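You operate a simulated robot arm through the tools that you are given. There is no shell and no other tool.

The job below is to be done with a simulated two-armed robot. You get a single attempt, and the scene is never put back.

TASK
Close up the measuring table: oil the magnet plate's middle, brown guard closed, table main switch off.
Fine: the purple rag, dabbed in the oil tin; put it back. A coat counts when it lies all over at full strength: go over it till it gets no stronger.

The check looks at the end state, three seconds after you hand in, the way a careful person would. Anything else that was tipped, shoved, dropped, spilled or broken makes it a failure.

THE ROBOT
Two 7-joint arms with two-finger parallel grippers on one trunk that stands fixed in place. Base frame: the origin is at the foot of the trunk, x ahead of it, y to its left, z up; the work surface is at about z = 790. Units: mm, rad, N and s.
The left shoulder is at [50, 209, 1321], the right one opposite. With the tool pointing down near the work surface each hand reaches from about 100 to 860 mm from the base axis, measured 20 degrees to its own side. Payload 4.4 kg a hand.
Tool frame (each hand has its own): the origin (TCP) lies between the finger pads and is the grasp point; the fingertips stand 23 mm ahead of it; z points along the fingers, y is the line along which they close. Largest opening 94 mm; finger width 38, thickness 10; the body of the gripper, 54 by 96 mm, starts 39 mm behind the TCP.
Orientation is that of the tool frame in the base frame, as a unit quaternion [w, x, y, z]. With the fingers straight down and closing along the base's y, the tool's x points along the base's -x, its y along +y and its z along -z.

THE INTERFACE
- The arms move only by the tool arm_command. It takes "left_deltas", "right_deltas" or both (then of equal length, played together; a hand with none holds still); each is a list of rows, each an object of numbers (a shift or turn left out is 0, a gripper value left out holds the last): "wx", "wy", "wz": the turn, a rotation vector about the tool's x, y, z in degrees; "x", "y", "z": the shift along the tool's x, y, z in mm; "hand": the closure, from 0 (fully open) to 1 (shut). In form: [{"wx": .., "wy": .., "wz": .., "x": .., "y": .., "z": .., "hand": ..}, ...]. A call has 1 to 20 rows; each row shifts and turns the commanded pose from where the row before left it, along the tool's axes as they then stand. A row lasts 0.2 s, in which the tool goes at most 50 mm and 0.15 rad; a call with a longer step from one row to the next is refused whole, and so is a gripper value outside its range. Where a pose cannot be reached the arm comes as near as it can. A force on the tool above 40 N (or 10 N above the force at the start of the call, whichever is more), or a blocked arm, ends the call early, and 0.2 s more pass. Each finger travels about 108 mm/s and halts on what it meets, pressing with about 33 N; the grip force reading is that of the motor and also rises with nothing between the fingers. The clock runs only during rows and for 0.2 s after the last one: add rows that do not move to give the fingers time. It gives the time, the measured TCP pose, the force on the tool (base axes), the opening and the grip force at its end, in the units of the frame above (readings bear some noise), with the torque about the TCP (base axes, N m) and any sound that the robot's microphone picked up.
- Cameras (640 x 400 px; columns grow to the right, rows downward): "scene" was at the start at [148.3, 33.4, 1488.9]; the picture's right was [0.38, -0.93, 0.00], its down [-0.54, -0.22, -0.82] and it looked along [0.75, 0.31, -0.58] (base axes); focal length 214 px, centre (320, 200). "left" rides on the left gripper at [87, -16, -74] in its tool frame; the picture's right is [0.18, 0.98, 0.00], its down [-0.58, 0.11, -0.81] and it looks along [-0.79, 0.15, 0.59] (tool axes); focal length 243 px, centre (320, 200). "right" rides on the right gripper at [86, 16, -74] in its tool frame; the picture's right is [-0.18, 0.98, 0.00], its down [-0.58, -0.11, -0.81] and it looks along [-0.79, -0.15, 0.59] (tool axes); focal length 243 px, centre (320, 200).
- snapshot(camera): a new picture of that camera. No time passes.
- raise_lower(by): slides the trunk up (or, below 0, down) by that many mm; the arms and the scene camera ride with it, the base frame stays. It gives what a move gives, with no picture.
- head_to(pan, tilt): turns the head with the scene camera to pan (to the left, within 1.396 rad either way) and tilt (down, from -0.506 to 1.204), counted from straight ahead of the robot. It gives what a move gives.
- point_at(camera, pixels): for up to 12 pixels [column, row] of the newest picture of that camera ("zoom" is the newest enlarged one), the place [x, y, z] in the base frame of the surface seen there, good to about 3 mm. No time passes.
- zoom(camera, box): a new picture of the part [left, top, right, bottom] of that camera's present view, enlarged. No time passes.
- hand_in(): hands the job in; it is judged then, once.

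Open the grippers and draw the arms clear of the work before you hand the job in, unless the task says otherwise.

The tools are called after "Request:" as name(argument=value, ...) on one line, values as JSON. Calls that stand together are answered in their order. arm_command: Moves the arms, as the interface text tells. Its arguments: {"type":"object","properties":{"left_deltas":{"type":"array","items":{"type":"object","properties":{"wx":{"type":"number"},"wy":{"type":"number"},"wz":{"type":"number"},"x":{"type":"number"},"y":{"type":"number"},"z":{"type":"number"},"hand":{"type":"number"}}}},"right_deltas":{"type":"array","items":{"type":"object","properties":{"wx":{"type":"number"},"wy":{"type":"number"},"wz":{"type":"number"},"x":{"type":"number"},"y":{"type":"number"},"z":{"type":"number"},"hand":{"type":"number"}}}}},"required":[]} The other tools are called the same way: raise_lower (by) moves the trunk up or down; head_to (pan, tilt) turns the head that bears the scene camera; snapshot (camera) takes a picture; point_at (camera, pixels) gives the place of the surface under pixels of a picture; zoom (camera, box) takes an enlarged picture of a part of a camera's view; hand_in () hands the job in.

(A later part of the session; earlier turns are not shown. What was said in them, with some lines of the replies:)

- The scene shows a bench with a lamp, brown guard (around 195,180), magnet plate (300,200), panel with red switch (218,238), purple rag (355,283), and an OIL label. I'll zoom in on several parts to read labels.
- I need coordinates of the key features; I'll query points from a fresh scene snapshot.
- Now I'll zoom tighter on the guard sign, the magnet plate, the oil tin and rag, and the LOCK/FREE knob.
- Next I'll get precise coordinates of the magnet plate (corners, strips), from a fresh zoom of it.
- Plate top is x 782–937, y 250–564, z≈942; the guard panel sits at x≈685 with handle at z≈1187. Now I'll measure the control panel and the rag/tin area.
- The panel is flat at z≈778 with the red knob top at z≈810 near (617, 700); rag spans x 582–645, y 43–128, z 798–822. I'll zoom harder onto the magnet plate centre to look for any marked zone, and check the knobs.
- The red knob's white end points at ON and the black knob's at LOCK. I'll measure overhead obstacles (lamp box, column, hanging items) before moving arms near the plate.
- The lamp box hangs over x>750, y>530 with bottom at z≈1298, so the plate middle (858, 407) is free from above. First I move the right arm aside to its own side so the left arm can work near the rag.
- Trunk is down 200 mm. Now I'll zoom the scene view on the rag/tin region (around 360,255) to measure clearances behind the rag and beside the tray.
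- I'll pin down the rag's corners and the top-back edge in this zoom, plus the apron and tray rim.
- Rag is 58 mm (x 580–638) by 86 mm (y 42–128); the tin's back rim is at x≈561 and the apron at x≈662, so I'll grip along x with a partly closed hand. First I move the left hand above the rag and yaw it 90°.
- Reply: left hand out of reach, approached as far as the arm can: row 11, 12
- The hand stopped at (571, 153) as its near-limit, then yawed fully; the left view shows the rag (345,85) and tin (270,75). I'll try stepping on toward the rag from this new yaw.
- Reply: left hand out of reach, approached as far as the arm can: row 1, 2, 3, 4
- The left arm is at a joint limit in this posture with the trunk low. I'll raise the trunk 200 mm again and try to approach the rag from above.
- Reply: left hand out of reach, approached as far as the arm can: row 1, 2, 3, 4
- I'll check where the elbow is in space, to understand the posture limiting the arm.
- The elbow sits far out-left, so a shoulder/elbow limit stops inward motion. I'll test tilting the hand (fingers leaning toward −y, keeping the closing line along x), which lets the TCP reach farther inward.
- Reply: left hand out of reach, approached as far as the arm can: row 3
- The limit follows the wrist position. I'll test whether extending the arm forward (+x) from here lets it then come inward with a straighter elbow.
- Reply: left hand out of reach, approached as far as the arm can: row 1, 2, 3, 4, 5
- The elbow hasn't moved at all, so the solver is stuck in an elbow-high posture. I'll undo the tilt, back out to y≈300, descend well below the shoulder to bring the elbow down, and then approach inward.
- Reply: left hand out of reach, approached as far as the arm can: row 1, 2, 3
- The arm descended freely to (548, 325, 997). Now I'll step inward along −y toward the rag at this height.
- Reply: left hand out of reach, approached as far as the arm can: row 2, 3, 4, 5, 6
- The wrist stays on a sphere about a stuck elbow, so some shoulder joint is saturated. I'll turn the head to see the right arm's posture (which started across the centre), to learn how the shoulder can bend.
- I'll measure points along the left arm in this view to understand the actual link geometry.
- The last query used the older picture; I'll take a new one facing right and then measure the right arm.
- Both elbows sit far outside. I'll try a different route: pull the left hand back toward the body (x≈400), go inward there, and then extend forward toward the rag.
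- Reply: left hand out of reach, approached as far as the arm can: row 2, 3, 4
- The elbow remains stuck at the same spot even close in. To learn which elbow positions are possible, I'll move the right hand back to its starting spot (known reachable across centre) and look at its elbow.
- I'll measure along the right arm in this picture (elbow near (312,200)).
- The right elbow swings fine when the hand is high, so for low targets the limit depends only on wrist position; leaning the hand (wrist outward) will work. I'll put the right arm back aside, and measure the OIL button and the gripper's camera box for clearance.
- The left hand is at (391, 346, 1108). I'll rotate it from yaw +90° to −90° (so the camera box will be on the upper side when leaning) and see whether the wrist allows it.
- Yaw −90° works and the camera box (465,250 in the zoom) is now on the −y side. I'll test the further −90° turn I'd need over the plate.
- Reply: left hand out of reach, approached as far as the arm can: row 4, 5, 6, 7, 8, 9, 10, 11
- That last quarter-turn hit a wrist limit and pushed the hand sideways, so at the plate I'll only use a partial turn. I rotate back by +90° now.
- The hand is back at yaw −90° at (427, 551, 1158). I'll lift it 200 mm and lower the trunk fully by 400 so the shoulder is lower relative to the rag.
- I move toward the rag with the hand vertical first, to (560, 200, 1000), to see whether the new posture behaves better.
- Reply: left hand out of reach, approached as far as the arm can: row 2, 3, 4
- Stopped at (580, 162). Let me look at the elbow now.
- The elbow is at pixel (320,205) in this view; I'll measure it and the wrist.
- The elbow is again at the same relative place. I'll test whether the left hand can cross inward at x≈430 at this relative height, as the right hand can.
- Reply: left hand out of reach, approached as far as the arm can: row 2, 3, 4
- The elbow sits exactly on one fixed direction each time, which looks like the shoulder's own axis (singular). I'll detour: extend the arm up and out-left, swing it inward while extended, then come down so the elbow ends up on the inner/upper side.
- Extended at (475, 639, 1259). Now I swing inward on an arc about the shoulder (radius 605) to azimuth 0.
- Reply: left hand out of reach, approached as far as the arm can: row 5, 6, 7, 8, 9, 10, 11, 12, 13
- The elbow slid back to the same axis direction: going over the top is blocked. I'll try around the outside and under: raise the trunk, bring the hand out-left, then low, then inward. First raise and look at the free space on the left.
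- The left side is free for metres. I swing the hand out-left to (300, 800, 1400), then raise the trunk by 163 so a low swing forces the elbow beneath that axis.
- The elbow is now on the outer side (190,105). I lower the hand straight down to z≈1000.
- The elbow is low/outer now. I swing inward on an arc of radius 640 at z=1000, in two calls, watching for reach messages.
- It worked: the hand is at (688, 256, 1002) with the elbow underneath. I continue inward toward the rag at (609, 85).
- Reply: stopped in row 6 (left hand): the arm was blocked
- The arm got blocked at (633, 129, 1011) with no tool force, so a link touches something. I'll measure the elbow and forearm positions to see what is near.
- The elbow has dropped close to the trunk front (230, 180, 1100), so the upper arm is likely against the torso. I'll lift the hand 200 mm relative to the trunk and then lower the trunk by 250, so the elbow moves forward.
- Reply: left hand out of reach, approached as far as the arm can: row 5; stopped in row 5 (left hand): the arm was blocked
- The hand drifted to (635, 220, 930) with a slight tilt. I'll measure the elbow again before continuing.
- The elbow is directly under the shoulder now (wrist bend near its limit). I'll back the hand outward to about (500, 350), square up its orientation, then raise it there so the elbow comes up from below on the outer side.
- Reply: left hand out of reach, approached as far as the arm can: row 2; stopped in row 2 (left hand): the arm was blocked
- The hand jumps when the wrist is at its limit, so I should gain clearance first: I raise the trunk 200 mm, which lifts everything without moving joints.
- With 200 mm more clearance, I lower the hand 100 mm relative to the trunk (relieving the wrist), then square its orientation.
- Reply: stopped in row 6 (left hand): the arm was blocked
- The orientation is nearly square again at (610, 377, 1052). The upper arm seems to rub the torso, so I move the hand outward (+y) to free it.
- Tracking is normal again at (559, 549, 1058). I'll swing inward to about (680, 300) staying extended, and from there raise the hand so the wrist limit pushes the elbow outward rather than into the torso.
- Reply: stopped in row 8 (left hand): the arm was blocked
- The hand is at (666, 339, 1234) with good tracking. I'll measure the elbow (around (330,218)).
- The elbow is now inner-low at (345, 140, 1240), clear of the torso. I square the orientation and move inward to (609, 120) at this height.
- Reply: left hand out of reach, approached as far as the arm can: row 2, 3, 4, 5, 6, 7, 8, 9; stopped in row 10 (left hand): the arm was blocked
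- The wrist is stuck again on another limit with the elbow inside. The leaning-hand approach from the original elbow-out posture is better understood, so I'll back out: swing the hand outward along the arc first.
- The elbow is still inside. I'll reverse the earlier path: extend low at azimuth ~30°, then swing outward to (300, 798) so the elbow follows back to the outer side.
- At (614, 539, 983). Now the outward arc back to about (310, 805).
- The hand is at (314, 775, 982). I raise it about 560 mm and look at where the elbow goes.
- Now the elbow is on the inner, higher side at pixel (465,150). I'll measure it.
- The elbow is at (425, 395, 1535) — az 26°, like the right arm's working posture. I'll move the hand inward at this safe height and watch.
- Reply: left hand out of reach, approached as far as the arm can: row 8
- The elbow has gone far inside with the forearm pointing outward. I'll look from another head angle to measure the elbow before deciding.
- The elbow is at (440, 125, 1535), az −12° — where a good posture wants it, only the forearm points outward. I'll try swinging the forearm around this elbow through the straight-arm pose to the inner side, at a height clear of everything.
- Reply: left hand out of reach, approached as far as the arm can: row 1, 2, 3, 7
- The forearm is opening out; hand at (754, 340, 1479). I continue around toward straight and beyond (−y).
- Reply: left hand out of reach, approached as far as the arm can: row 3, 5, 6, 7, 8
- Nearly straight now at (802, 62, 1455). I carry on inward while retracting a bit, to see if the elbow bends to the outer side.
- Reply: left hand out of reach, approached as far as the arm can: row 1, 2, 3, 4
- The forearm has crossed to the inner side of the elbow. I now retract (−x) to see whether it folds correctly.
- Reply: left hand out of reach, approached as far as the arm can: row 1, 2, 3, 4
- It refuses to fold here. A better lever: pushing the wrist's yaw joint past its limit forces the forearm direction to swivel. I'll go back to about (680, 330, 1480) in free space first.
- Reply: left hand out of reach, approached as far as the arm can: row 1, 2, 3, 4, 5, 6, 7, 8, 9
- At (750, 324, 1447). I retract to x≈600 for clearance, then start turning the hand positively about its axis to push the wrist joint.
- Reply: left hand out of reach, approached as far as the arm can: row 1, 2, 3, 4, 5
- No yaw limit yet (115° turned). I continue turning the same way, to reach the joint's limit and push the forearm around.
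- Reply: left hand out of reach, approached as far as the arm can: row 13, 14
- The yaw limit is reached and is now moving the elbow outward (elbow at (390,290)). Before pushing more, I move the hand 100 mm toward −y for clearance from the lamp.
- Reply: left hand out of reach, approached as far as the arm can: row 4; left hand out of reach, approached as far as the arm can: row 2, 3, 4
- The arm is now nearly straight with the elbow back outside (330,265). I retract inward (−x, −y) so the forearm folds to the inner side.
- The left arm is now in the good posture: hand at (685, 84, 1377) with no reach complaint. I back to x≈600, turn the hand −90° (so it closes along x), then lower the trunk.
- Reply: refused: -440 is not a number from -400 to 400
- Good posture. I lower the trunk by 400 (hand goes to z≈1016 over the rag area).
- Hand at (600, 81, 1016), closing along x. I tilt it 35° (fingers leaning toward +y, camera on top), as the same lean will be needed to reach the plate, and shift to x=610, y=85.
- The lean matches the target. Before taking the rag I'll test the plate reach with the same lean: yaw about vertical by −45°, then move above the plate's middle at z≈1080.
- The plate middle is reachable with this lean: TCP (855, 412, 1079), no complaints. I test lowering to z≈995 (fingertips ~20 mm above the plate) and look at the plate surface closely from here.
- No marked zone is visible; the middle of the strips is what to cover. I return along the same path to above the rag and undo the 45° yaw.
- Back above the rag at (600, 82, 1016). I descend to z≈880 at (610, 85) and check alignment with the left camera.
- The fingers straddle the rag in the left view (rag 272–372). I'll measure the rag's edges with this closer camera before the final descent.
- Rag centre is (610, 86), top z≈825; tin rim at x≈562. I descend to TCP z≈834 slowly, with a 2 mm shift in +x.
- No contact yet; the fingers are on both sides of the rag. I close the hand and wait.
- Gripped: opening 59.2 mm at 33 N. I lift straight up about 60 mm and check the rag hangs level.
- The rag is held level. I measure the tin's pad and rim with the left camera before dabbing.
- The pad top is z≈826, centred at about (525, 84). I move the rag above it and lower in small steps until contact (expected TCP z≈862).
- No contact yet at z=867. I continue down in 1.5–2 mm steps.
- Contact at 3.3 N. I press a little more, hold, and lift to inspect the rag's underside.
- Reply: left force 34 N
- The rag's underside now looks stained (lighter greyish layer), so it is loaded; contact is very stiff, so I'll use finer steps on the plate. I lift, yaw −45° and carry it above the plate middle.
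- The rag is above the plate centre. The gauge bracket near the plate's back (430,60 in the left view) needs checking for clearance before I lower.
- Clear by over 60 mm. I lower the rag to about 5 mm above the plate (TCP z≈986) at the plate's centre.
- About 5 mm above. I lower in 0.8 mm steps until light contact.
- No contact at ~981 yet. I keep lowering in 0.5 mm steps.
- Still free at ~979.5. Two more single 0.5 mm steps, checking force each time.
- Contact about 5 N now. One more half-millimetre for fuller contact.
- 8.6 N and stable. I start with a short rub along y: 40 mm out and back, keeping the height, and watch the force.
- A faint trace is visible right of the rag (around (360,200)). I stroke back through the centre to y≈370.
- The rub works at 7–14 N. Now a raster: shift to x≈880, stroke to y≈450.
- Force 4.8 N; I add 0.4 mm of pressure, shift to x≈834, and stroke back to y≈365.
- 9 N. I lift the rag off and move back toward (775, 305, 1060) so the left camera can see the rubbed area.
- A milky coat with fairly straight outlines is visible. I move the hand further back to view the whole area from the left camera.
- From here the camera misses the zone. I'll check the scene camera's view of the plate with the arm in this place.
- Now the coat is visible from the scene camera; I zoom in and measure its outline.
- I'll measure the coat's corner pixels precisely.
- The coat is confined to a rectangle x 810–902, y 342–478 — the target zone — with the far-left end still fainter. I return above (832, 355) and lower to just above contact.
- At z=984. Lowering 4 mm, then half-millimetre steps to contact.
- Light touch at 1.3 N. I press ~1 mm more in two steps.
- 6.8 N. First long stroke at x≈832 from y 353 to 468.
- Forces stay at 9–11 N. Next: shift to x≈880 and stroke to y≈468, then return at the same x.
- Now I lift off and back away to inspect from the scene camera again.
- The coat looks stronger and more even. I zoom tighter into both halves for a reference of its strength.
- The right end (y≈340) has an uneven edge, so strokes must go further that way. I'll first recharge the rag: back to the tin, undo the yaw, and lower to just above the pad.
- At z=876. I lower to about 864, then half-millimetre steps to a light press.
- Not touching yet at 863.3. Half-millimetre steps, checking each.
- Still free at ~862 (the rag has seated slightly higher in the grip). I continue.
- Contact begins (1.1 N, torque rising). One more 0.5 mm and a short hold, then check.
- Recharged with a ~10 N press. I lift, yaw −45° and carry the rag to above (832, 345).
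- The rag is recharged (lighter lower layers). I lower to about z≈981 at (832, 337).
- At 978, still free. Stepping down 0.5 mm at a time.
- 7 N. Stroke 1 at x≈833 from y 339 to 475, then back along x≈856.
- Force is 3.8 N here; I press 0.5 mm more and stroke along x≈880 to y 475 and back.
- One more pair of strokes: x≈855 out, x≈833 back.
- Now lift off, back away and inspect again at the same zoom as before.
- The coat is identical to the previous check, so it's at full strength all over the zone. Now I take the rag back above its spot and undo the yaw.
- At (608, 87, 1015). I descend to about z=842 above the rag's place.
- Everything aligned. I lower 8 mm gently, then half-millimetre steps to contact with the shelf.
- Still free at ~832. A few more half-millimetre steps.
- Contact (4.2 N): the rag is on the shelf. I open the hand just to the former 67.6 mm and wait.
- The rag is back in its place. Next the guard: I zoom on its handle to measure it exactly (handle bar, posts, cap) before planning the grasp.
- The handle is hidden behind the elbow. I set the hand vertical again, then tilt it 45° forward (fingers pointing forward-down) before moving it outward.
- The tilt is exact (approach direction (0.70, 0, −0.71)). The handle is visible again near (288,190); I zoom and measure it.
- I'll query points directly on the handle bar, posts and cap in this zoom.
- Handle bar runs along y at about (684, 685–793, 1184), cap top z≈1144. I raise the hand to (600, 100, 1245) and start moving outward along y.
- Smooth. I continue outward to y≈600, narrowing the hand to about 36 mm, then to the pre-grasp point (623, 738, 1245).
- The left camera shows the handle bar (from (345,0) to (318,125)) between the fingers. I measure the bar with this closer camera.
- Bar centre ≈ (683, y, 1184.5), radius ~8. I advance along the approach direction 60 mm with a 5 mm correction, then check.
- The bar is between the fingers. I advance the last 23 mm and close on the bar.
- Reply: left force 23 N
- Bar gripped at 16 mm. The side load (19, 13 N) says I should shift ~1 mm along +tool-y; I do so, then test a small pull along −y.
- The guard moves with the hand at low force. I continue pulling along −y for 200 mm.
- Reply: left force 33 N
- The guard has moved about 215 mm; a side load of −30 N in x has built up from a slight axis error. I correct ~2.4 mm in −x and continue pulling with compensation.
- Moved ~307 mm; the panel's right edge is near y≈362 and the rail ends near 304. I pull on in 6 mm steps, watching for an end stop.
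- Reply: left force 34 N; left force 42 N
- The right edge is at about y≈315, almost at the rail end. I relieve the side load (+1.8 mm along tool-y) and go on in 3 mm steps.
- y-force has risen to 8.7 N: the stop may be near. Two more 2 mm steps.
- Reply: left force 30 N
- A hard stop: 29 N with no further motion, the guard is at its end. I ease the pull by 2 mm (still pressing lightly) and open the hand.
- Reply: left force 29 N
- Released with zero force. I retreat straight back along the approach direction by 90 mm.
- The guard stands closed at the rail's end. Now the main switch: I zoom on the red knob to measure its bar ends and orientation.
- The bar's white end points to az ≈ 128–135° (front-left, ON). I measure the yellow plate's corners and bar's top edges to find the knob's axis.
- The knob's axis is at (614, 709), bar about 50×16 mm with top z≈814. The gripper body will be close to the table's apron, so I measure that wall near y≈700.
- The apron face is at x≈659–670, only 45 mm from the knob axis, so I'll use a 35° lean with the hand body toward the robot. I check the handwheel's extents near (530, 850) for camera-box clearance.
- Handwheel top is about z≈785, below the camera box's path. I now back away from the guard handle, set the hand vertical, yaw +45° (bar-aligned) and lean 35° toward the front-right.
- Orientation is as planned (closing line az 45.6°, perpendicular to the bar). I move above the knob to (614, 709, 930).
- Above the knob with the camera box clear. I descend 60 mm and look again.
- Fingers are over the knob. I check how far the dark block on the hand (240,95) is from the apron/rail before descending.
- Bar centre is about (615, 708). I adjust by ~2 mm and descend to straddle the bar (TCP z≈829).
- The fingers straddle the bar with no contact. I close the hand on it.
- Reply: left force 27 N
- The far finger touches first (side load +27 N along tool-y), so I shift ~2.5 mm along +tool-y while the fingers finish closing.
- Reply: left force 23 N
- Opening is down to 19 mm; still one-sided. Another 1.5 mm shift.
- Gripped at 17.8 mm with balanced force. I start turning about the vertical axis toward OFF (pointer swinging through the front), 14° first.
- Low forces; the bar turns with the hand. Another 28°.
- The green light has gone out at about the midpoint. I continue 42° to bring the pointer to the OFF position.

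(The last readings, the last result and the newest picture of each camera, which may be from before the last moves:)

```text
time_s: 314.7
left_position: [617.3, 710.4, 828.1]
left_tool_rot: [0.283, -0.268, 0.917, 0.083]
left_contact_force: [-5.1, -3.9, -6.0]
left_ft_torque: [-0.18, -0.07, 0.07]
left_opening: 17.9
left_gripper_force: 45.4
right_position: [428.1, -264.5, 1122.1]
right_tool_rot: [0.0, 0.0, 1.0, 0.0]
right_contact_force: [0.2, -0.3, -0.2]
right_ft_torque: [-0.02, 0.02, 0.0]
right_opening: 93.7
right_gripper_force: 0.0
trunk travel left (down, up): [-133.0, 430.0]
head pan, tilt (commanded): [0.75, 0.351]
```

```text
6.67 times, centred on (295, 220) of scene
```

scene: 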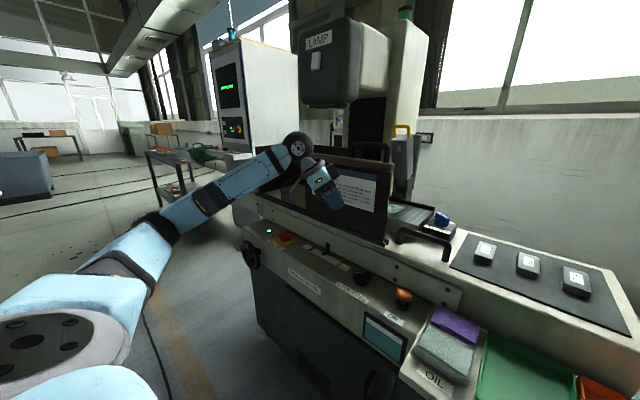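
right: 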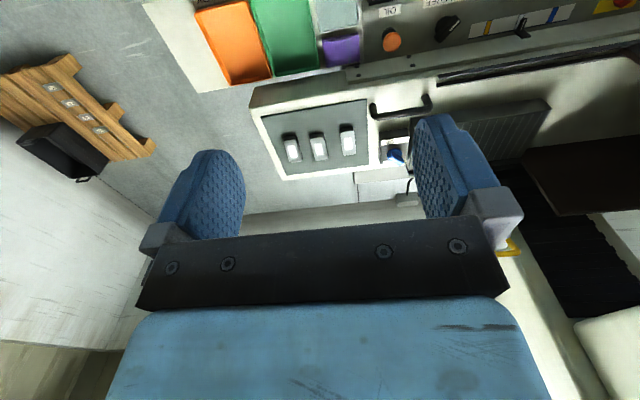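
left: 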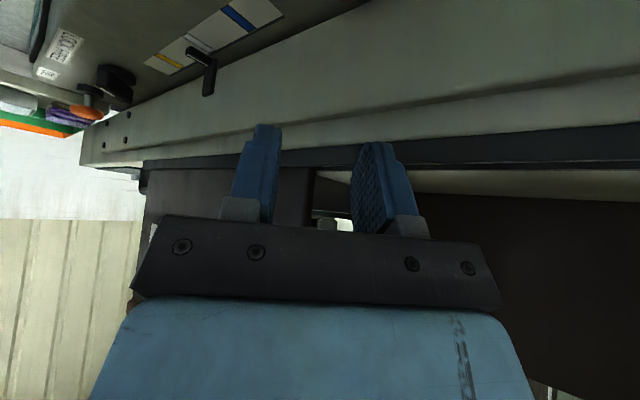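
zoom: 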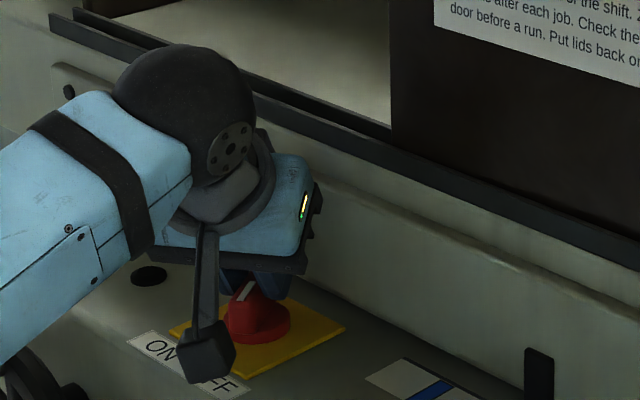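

Rotated 77° so far. Two more small turns (7° each) with torque checks for the end stop.

Request:
arm_command(left_deltas=[{"wx": -3.97, "wz": -5.75}, {}])

Request:
arm_command(left_deltas=[{"wx": -3.4, "wz": -4.93}, {}])

Request:
zoom(camera="scene", box=[260, 190, 330, 250])

```text
time_s: 315.3
left_position: [617.0, 712.0, 829.6]
left_tool_rot: [0.277, -0.323, 0.899, 0.1]
left_contact_force: [-6.2, -3.5, -5.9]
left_ft_torque: [-0.63, 0.59, 0.07]
left_opening: 17.9
left_gripper_force: 45.1
right_position: [427.8, -263.9, 1121.4]
right_tool_rot: [0.001, 0.0, 1.0, 0.001]
right_contact_force: [-0.8, 0.2, 0.1]
right_ft_torque: [0.06, 0.0, 0.0]
right_opening: 93.7
right_gripper_force: 0.1
trunk travel left (down, up): [-133.0, 430.0]
head pan, tilt (commanded): [0.75, 0.351]
```

```text
time_s: 315.9
left_position: [616.7, 710.3, 828.9]
left_tool_rot: [0.273, -0.369, 0.881, 0.115]
left_contact_force: [-8.4, -0.4, -3.7]
left_ft_torque: [-0.73, 0.59, -0.51]
left_opening: 17.7
left_gripper_force: 45.3
right_position: [428.7, -263.9, 1122.7]
right_tool_rot: [0.0, 0.0, 1.0, 0.0]
right_contact_force: [-0.1, 0.6, -0.2]
right_ft_torque: [0.01, -0.01, 0.02]
right_opening: 93.8
right_gripper_force: 0.1
trunk travel left (down, up): [-133.0, 430.0]
head pan, tilt (commanded): [0.75, 0.351]
```

```text
6.67 times, centred on (295, 220) of scene
```

zoom: 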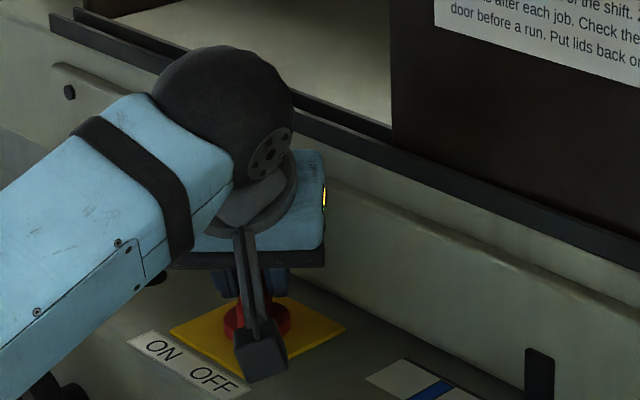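

Torque −0.5 N·m: the end stop is reached after 90°, pointer at OFF and the light out. I open the hand and lift straight up.

Request:
arm_command(left_deltas=[{"hand": 0.574}, {}, {}])

Request:
arm_command(left_deltas=[{"x": -5.7, "z": -8.2}, {"x": -8.5, "z": -12.4}, {"x": -11.3, "z": -16.5}, {"x": -17, "z": -24.7}, {"x": -17, "z": -24.7}, {"x": -17, "z": -24.7}, {}])

Request:
zoom(camera="scene", box=[260, 190, 330, 250])

```text
time_s: 316.7
left_position: [616.0, 709.6, 830.4]
left_tool_rot: [0.271, -0.369, 0.881, 0.116]
left_contact_force: [0.2, 0.2, 0.2]
left_ft_torque: [0.0, -0.03, -0.01]
left_opening: 40.3
left_gripper_force: 0.0
right_position: [428.2, -265.5, 1121.8]
right_tool_rot: [0.0, 0.0, 1.0, 0.0]
right_contact_force: [0.0, -0.3, 0.1]
right_ft_torque: [0.0, 0.02, 0.02]
right_opening: 93.9
right_gripper_force: 0.1
trunk travel left (down, up): [-133.0, 430.0]
head pan, tilt (commanded): [0.75, 0.351]
```

```text
time_s: 318.3
left_position: [615.8, 710.1, 966.2]
left_tool_rot: [0.272, -0.369, 0.882, 0.115]
left_contact_force: [0.0, 0.2, -0.4]
left_ft_torque: [0.01, 0.01, -0.04]
left_opening: 40.0
left_gripper_force: 0.0
right_position: [427.8, -265.9, 1121.8]
right_tool_rot: [0.0, 0.001, 1.0, 0.0]
right_contact_force: [-0.9, 0.5, -1.3]
right_ft_torque: [0.01, 0.03, 0.01]
right_opening: 94.2
right_gripper_force: 0.0
trunk travel left (down, up): [-133.0, 430.0]
head pan, tilt (commanded): [0.75, 0.351]
```

```text
6.67 times, centred on (295, 220) of scene
```

zoom: 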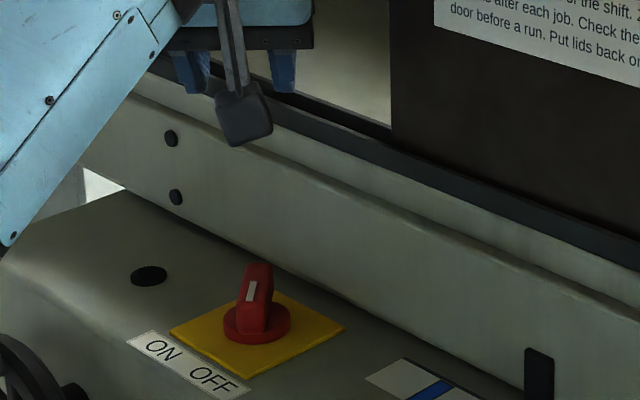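

The knob now points to OFF and the light is out. I draw the left arm back toward the robot and open the gripper fully.

Request:
arm_command(left_deltas=[{"x": 18.8, "y": 6.9, "z": -29.9}, {"x": 18.8, "y": 6.9, "z": -29.9}, {"x": 18.8, "y": 6.9, "z": -29.9}, {"x": 18.8, "y": 6.9, "z": -29.9}, {"x": 18.8, "y": 6.9, "z": -29.9}, {"x": 18.8, "y": 6.9, "z": -29.9}, {"hand": 0.0}, {}, {}])

Request:
head_to(pan=0.6, tilt=0.45)

Request:
snapshot(camera="scene")

```text
time_s: 320.3
left_position: [450.7, 599.1, 1049.6]
left_tool_rot: [0.272, -0.369, 0.881, 0.115]
left_contact_force: [0.4, -0.8, -0.7]
left_ft_torque: [0.0, -0.01, 0.0]
left_opening: 93.8
left_gripper_force: 0.1
right_position: [428.1, -264.5, 1123.2]
right_tool_rot: [-0.001, 0.0, 1.0, 0.001]
right_contact_force: [-0.6, -0.6, 1.1]
right_ft_torque: [-0.01, 0.0, 0.01]
right_opening: 93.9
right_gripper_force: 0.1
trunk travel left (down, up): [-133.0, 430.0]
head pan, tilt (commanded): [0.75, 0.351]
```

```text
time_s: 321.0
left_position: [449.9, 600.1, 1049.1]
left_tool_rot: [0.272, -0.369, 0.881, 0.114]
left_contact_force: [0.3, -0.6, -1.1]
left_ft_torque: [0.0, 0.0, 0.02]
left_opening: 94.1
left_gripper_force: 0.1
right_position: [428.1, -264.7, 1122.0]
right_tool_rot: [0.0, -0.001, 1.0, 0.0]
right_contact_force: [0.5, -0.1, 0.2]
right_ft_torque: [0.01, -0.02, -0.02]
right_opening: 94.2
right_gripper_force: 0.1
trunk travel left (down, up): [-133.0, 430.0]
head pan, tilt (commanded): [0.6, 0.45]
```

```text
taken
```

scene: 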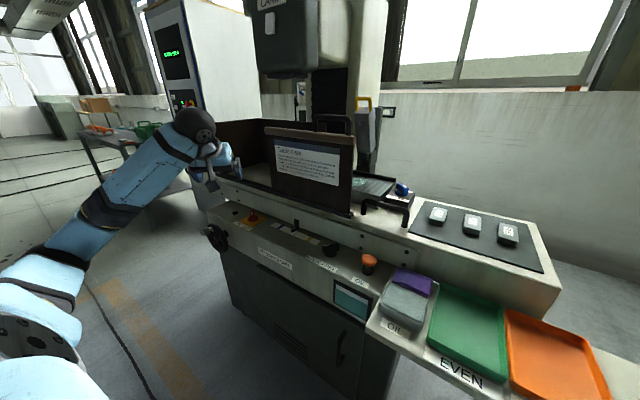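

I raise the trunk for a high view over the guard to double-check the coat, guard, switch and rag.

Request:
raise_lower(by=380)

Request:
head_to(pan=0.45, tilt=0.75)

Request:
snapshot(camera="scene")

```text
time_s: 324.7
left_position: [450.8, 600.1, 1429.6]
left_tool_rot: [0.272, -0.369, 0.881, 0.115]
left_contact_force: [-0.2, -1.0, 0.8]
left_ft_torque: [0.0, -0.01, -0.02]
left_opening: 94.0
left_gripper_force: 0.1
right_position: [428.4, -264.6, 1501.9]
right_tool_rot: [-0.001, 0.0, 1.0, 0.0]
right_contact_force: [-0.5, -0.6, -0.5]
right_ft_torque: [0.02, 0.01, -0.01]
right_opening: 93.8
right_gripper_force: 0.0
trunk travel left (down, up): [-513.0, 50.0]
head pan, tilt (commanded): [0.6, 0.45]
```

```text
time_s: 325.5
left_position: [449.3, 601.3, 1429.6]
left_tool_rot: [0.272, -0.369, 0.881, 0.115]
left_contact_force: [0.0, 0.4, 0.4]
left_ft_torque: [0.02, -0.01, -0.01]
left_opening: 94.1
left_gripper_force: 0.0
right_position: [427.8, -264.1, 1501.7]
right_tool_rot: [-0.001, -0.001, 1.0, 0.0]
right_contact_force: [0.1, -0.2, -0.8]
right_ft_torque: [-0.01, -0.01, 0.04]
right_opening: 93.9
right_gripper_force: 0.0
trunk travel left (down, up): [-513.0, 50.0]
head pan, tilt (commanded): [0.45, 0.75]
```

```text
taken
```

scene: 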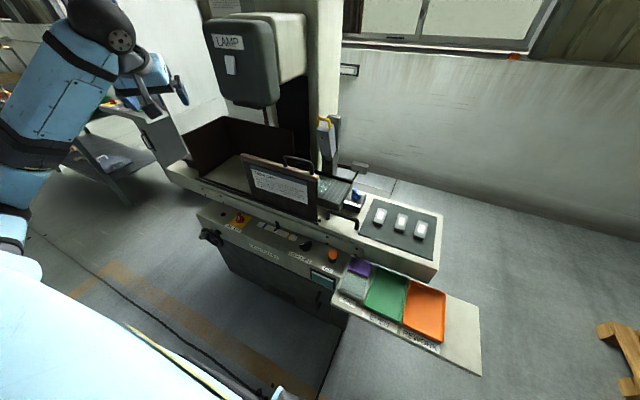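

Request:
zoom(camera="scene", box=[235, 145, 375, 235])

Request:
zoom(camera="scene", box=[205, 200, 345, 300])

Request:
zoom(camera="scene", box=[325, 245, 465, 365])

Request:
zoom(camera="scene", box=[300, 165, 370, 215])

```text
4.44 times, centred on (305, 190) of scene
```

zoom: 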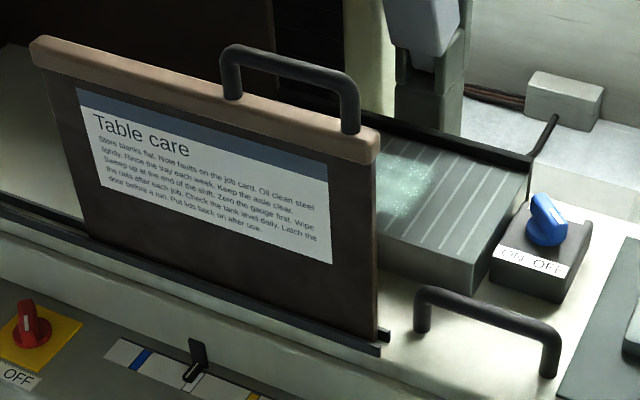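

```text
4.00 times, centred on (275, 250) of scene
```

zoom: 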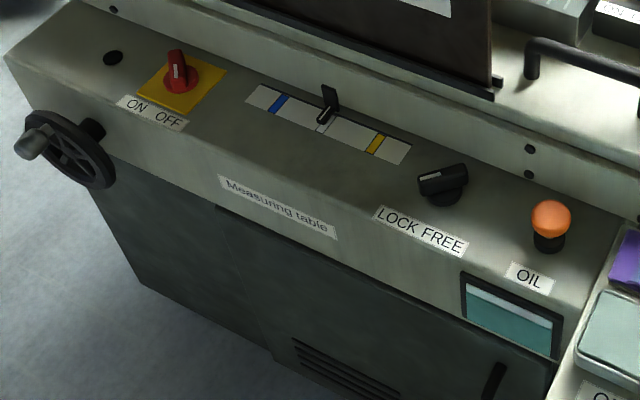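

```text
3.33 times, centred on (395, 305) of scene
```

zoom: 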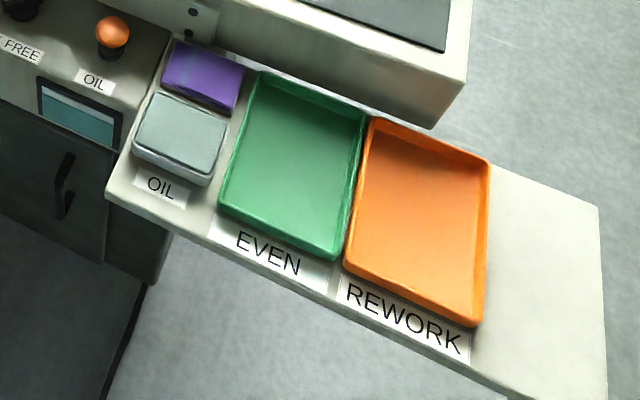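

```text
8.00 times, centred on (335, 190) of scene
```

zoom: 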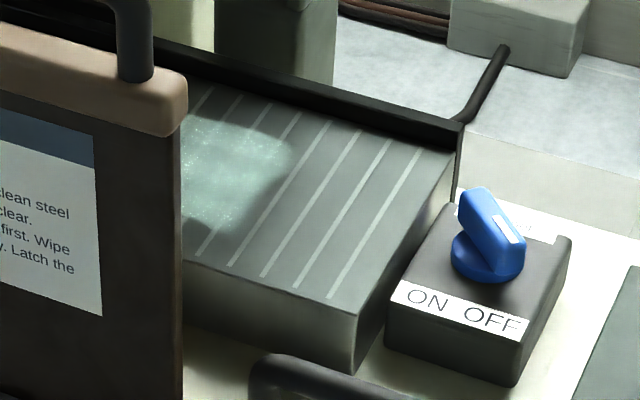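

Light out, knob at OFF, slider and LOCK knob untouched, rag beside the tin. A last check of the guard's position via its cap end and handle post.

Request:
zoom(camera="scene", box=[235, 145, 375, 235])

Request:
point_at(camera="zoom", pixels=[[375, 145], [350, 110], [230, 70], [372, 330], [384, 335], [378, 348], [40, 60], [405, 175], [30, 320]])

```text
4.44 times, centred on (305, 190) of scene
```

zoom: 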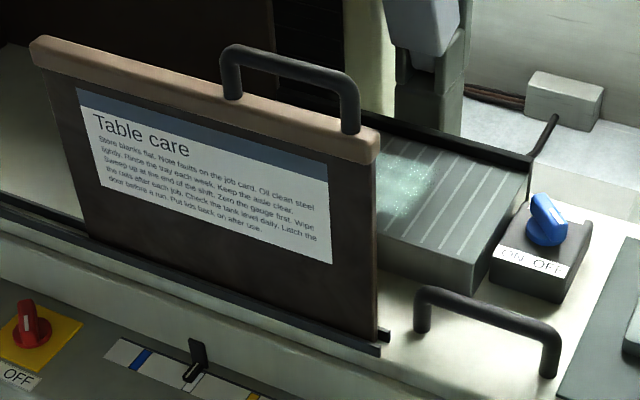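

```text
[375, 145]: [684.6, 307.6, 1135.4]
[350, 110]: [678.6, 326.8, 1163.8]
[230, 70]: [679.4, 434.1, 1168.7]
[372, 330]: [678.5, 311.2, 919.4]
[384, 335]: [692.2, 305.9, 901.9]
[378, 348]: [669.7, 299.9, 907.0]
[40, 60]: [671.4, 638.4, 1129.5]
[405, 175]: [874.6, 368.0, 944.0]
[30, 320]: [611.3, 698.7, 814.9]
```

The guard's right edge is at y≈308, right at the rail end (≈305) and against its stop. The coat is at full strength, the rag is back, the switch is OFF with the light out, and both grippers are open and clear. I hand the job in.

Request:
hand_in()

```text
The job is handed in.
```

The measuring table is closed up and the job is handed in; I haven't been given the check's result.

- **Magnet plate:** The middle is oiled over a zone of about 90 by 135 mm. I dabbed the purple rag in the oil tin twice. The last full pass, with freshly dabbed oil, made the coat no stronger. With the guard closed I could only see part of the coat in the final look.
- **Rag:** It is back in its place beside the tin.
- **Brown guard:** It is slid to its stop at the right end of the rail, in front of the plate. It started at the other end, so I took this as closed.
- **Main switch:** It is turned to OFF, and the green light is out.

In the last pictures the tin, trays, OIL button, LOCK/FREE knob, scale slider and magnet switch looked undisturbed. Both grippers are open and drawn clear.
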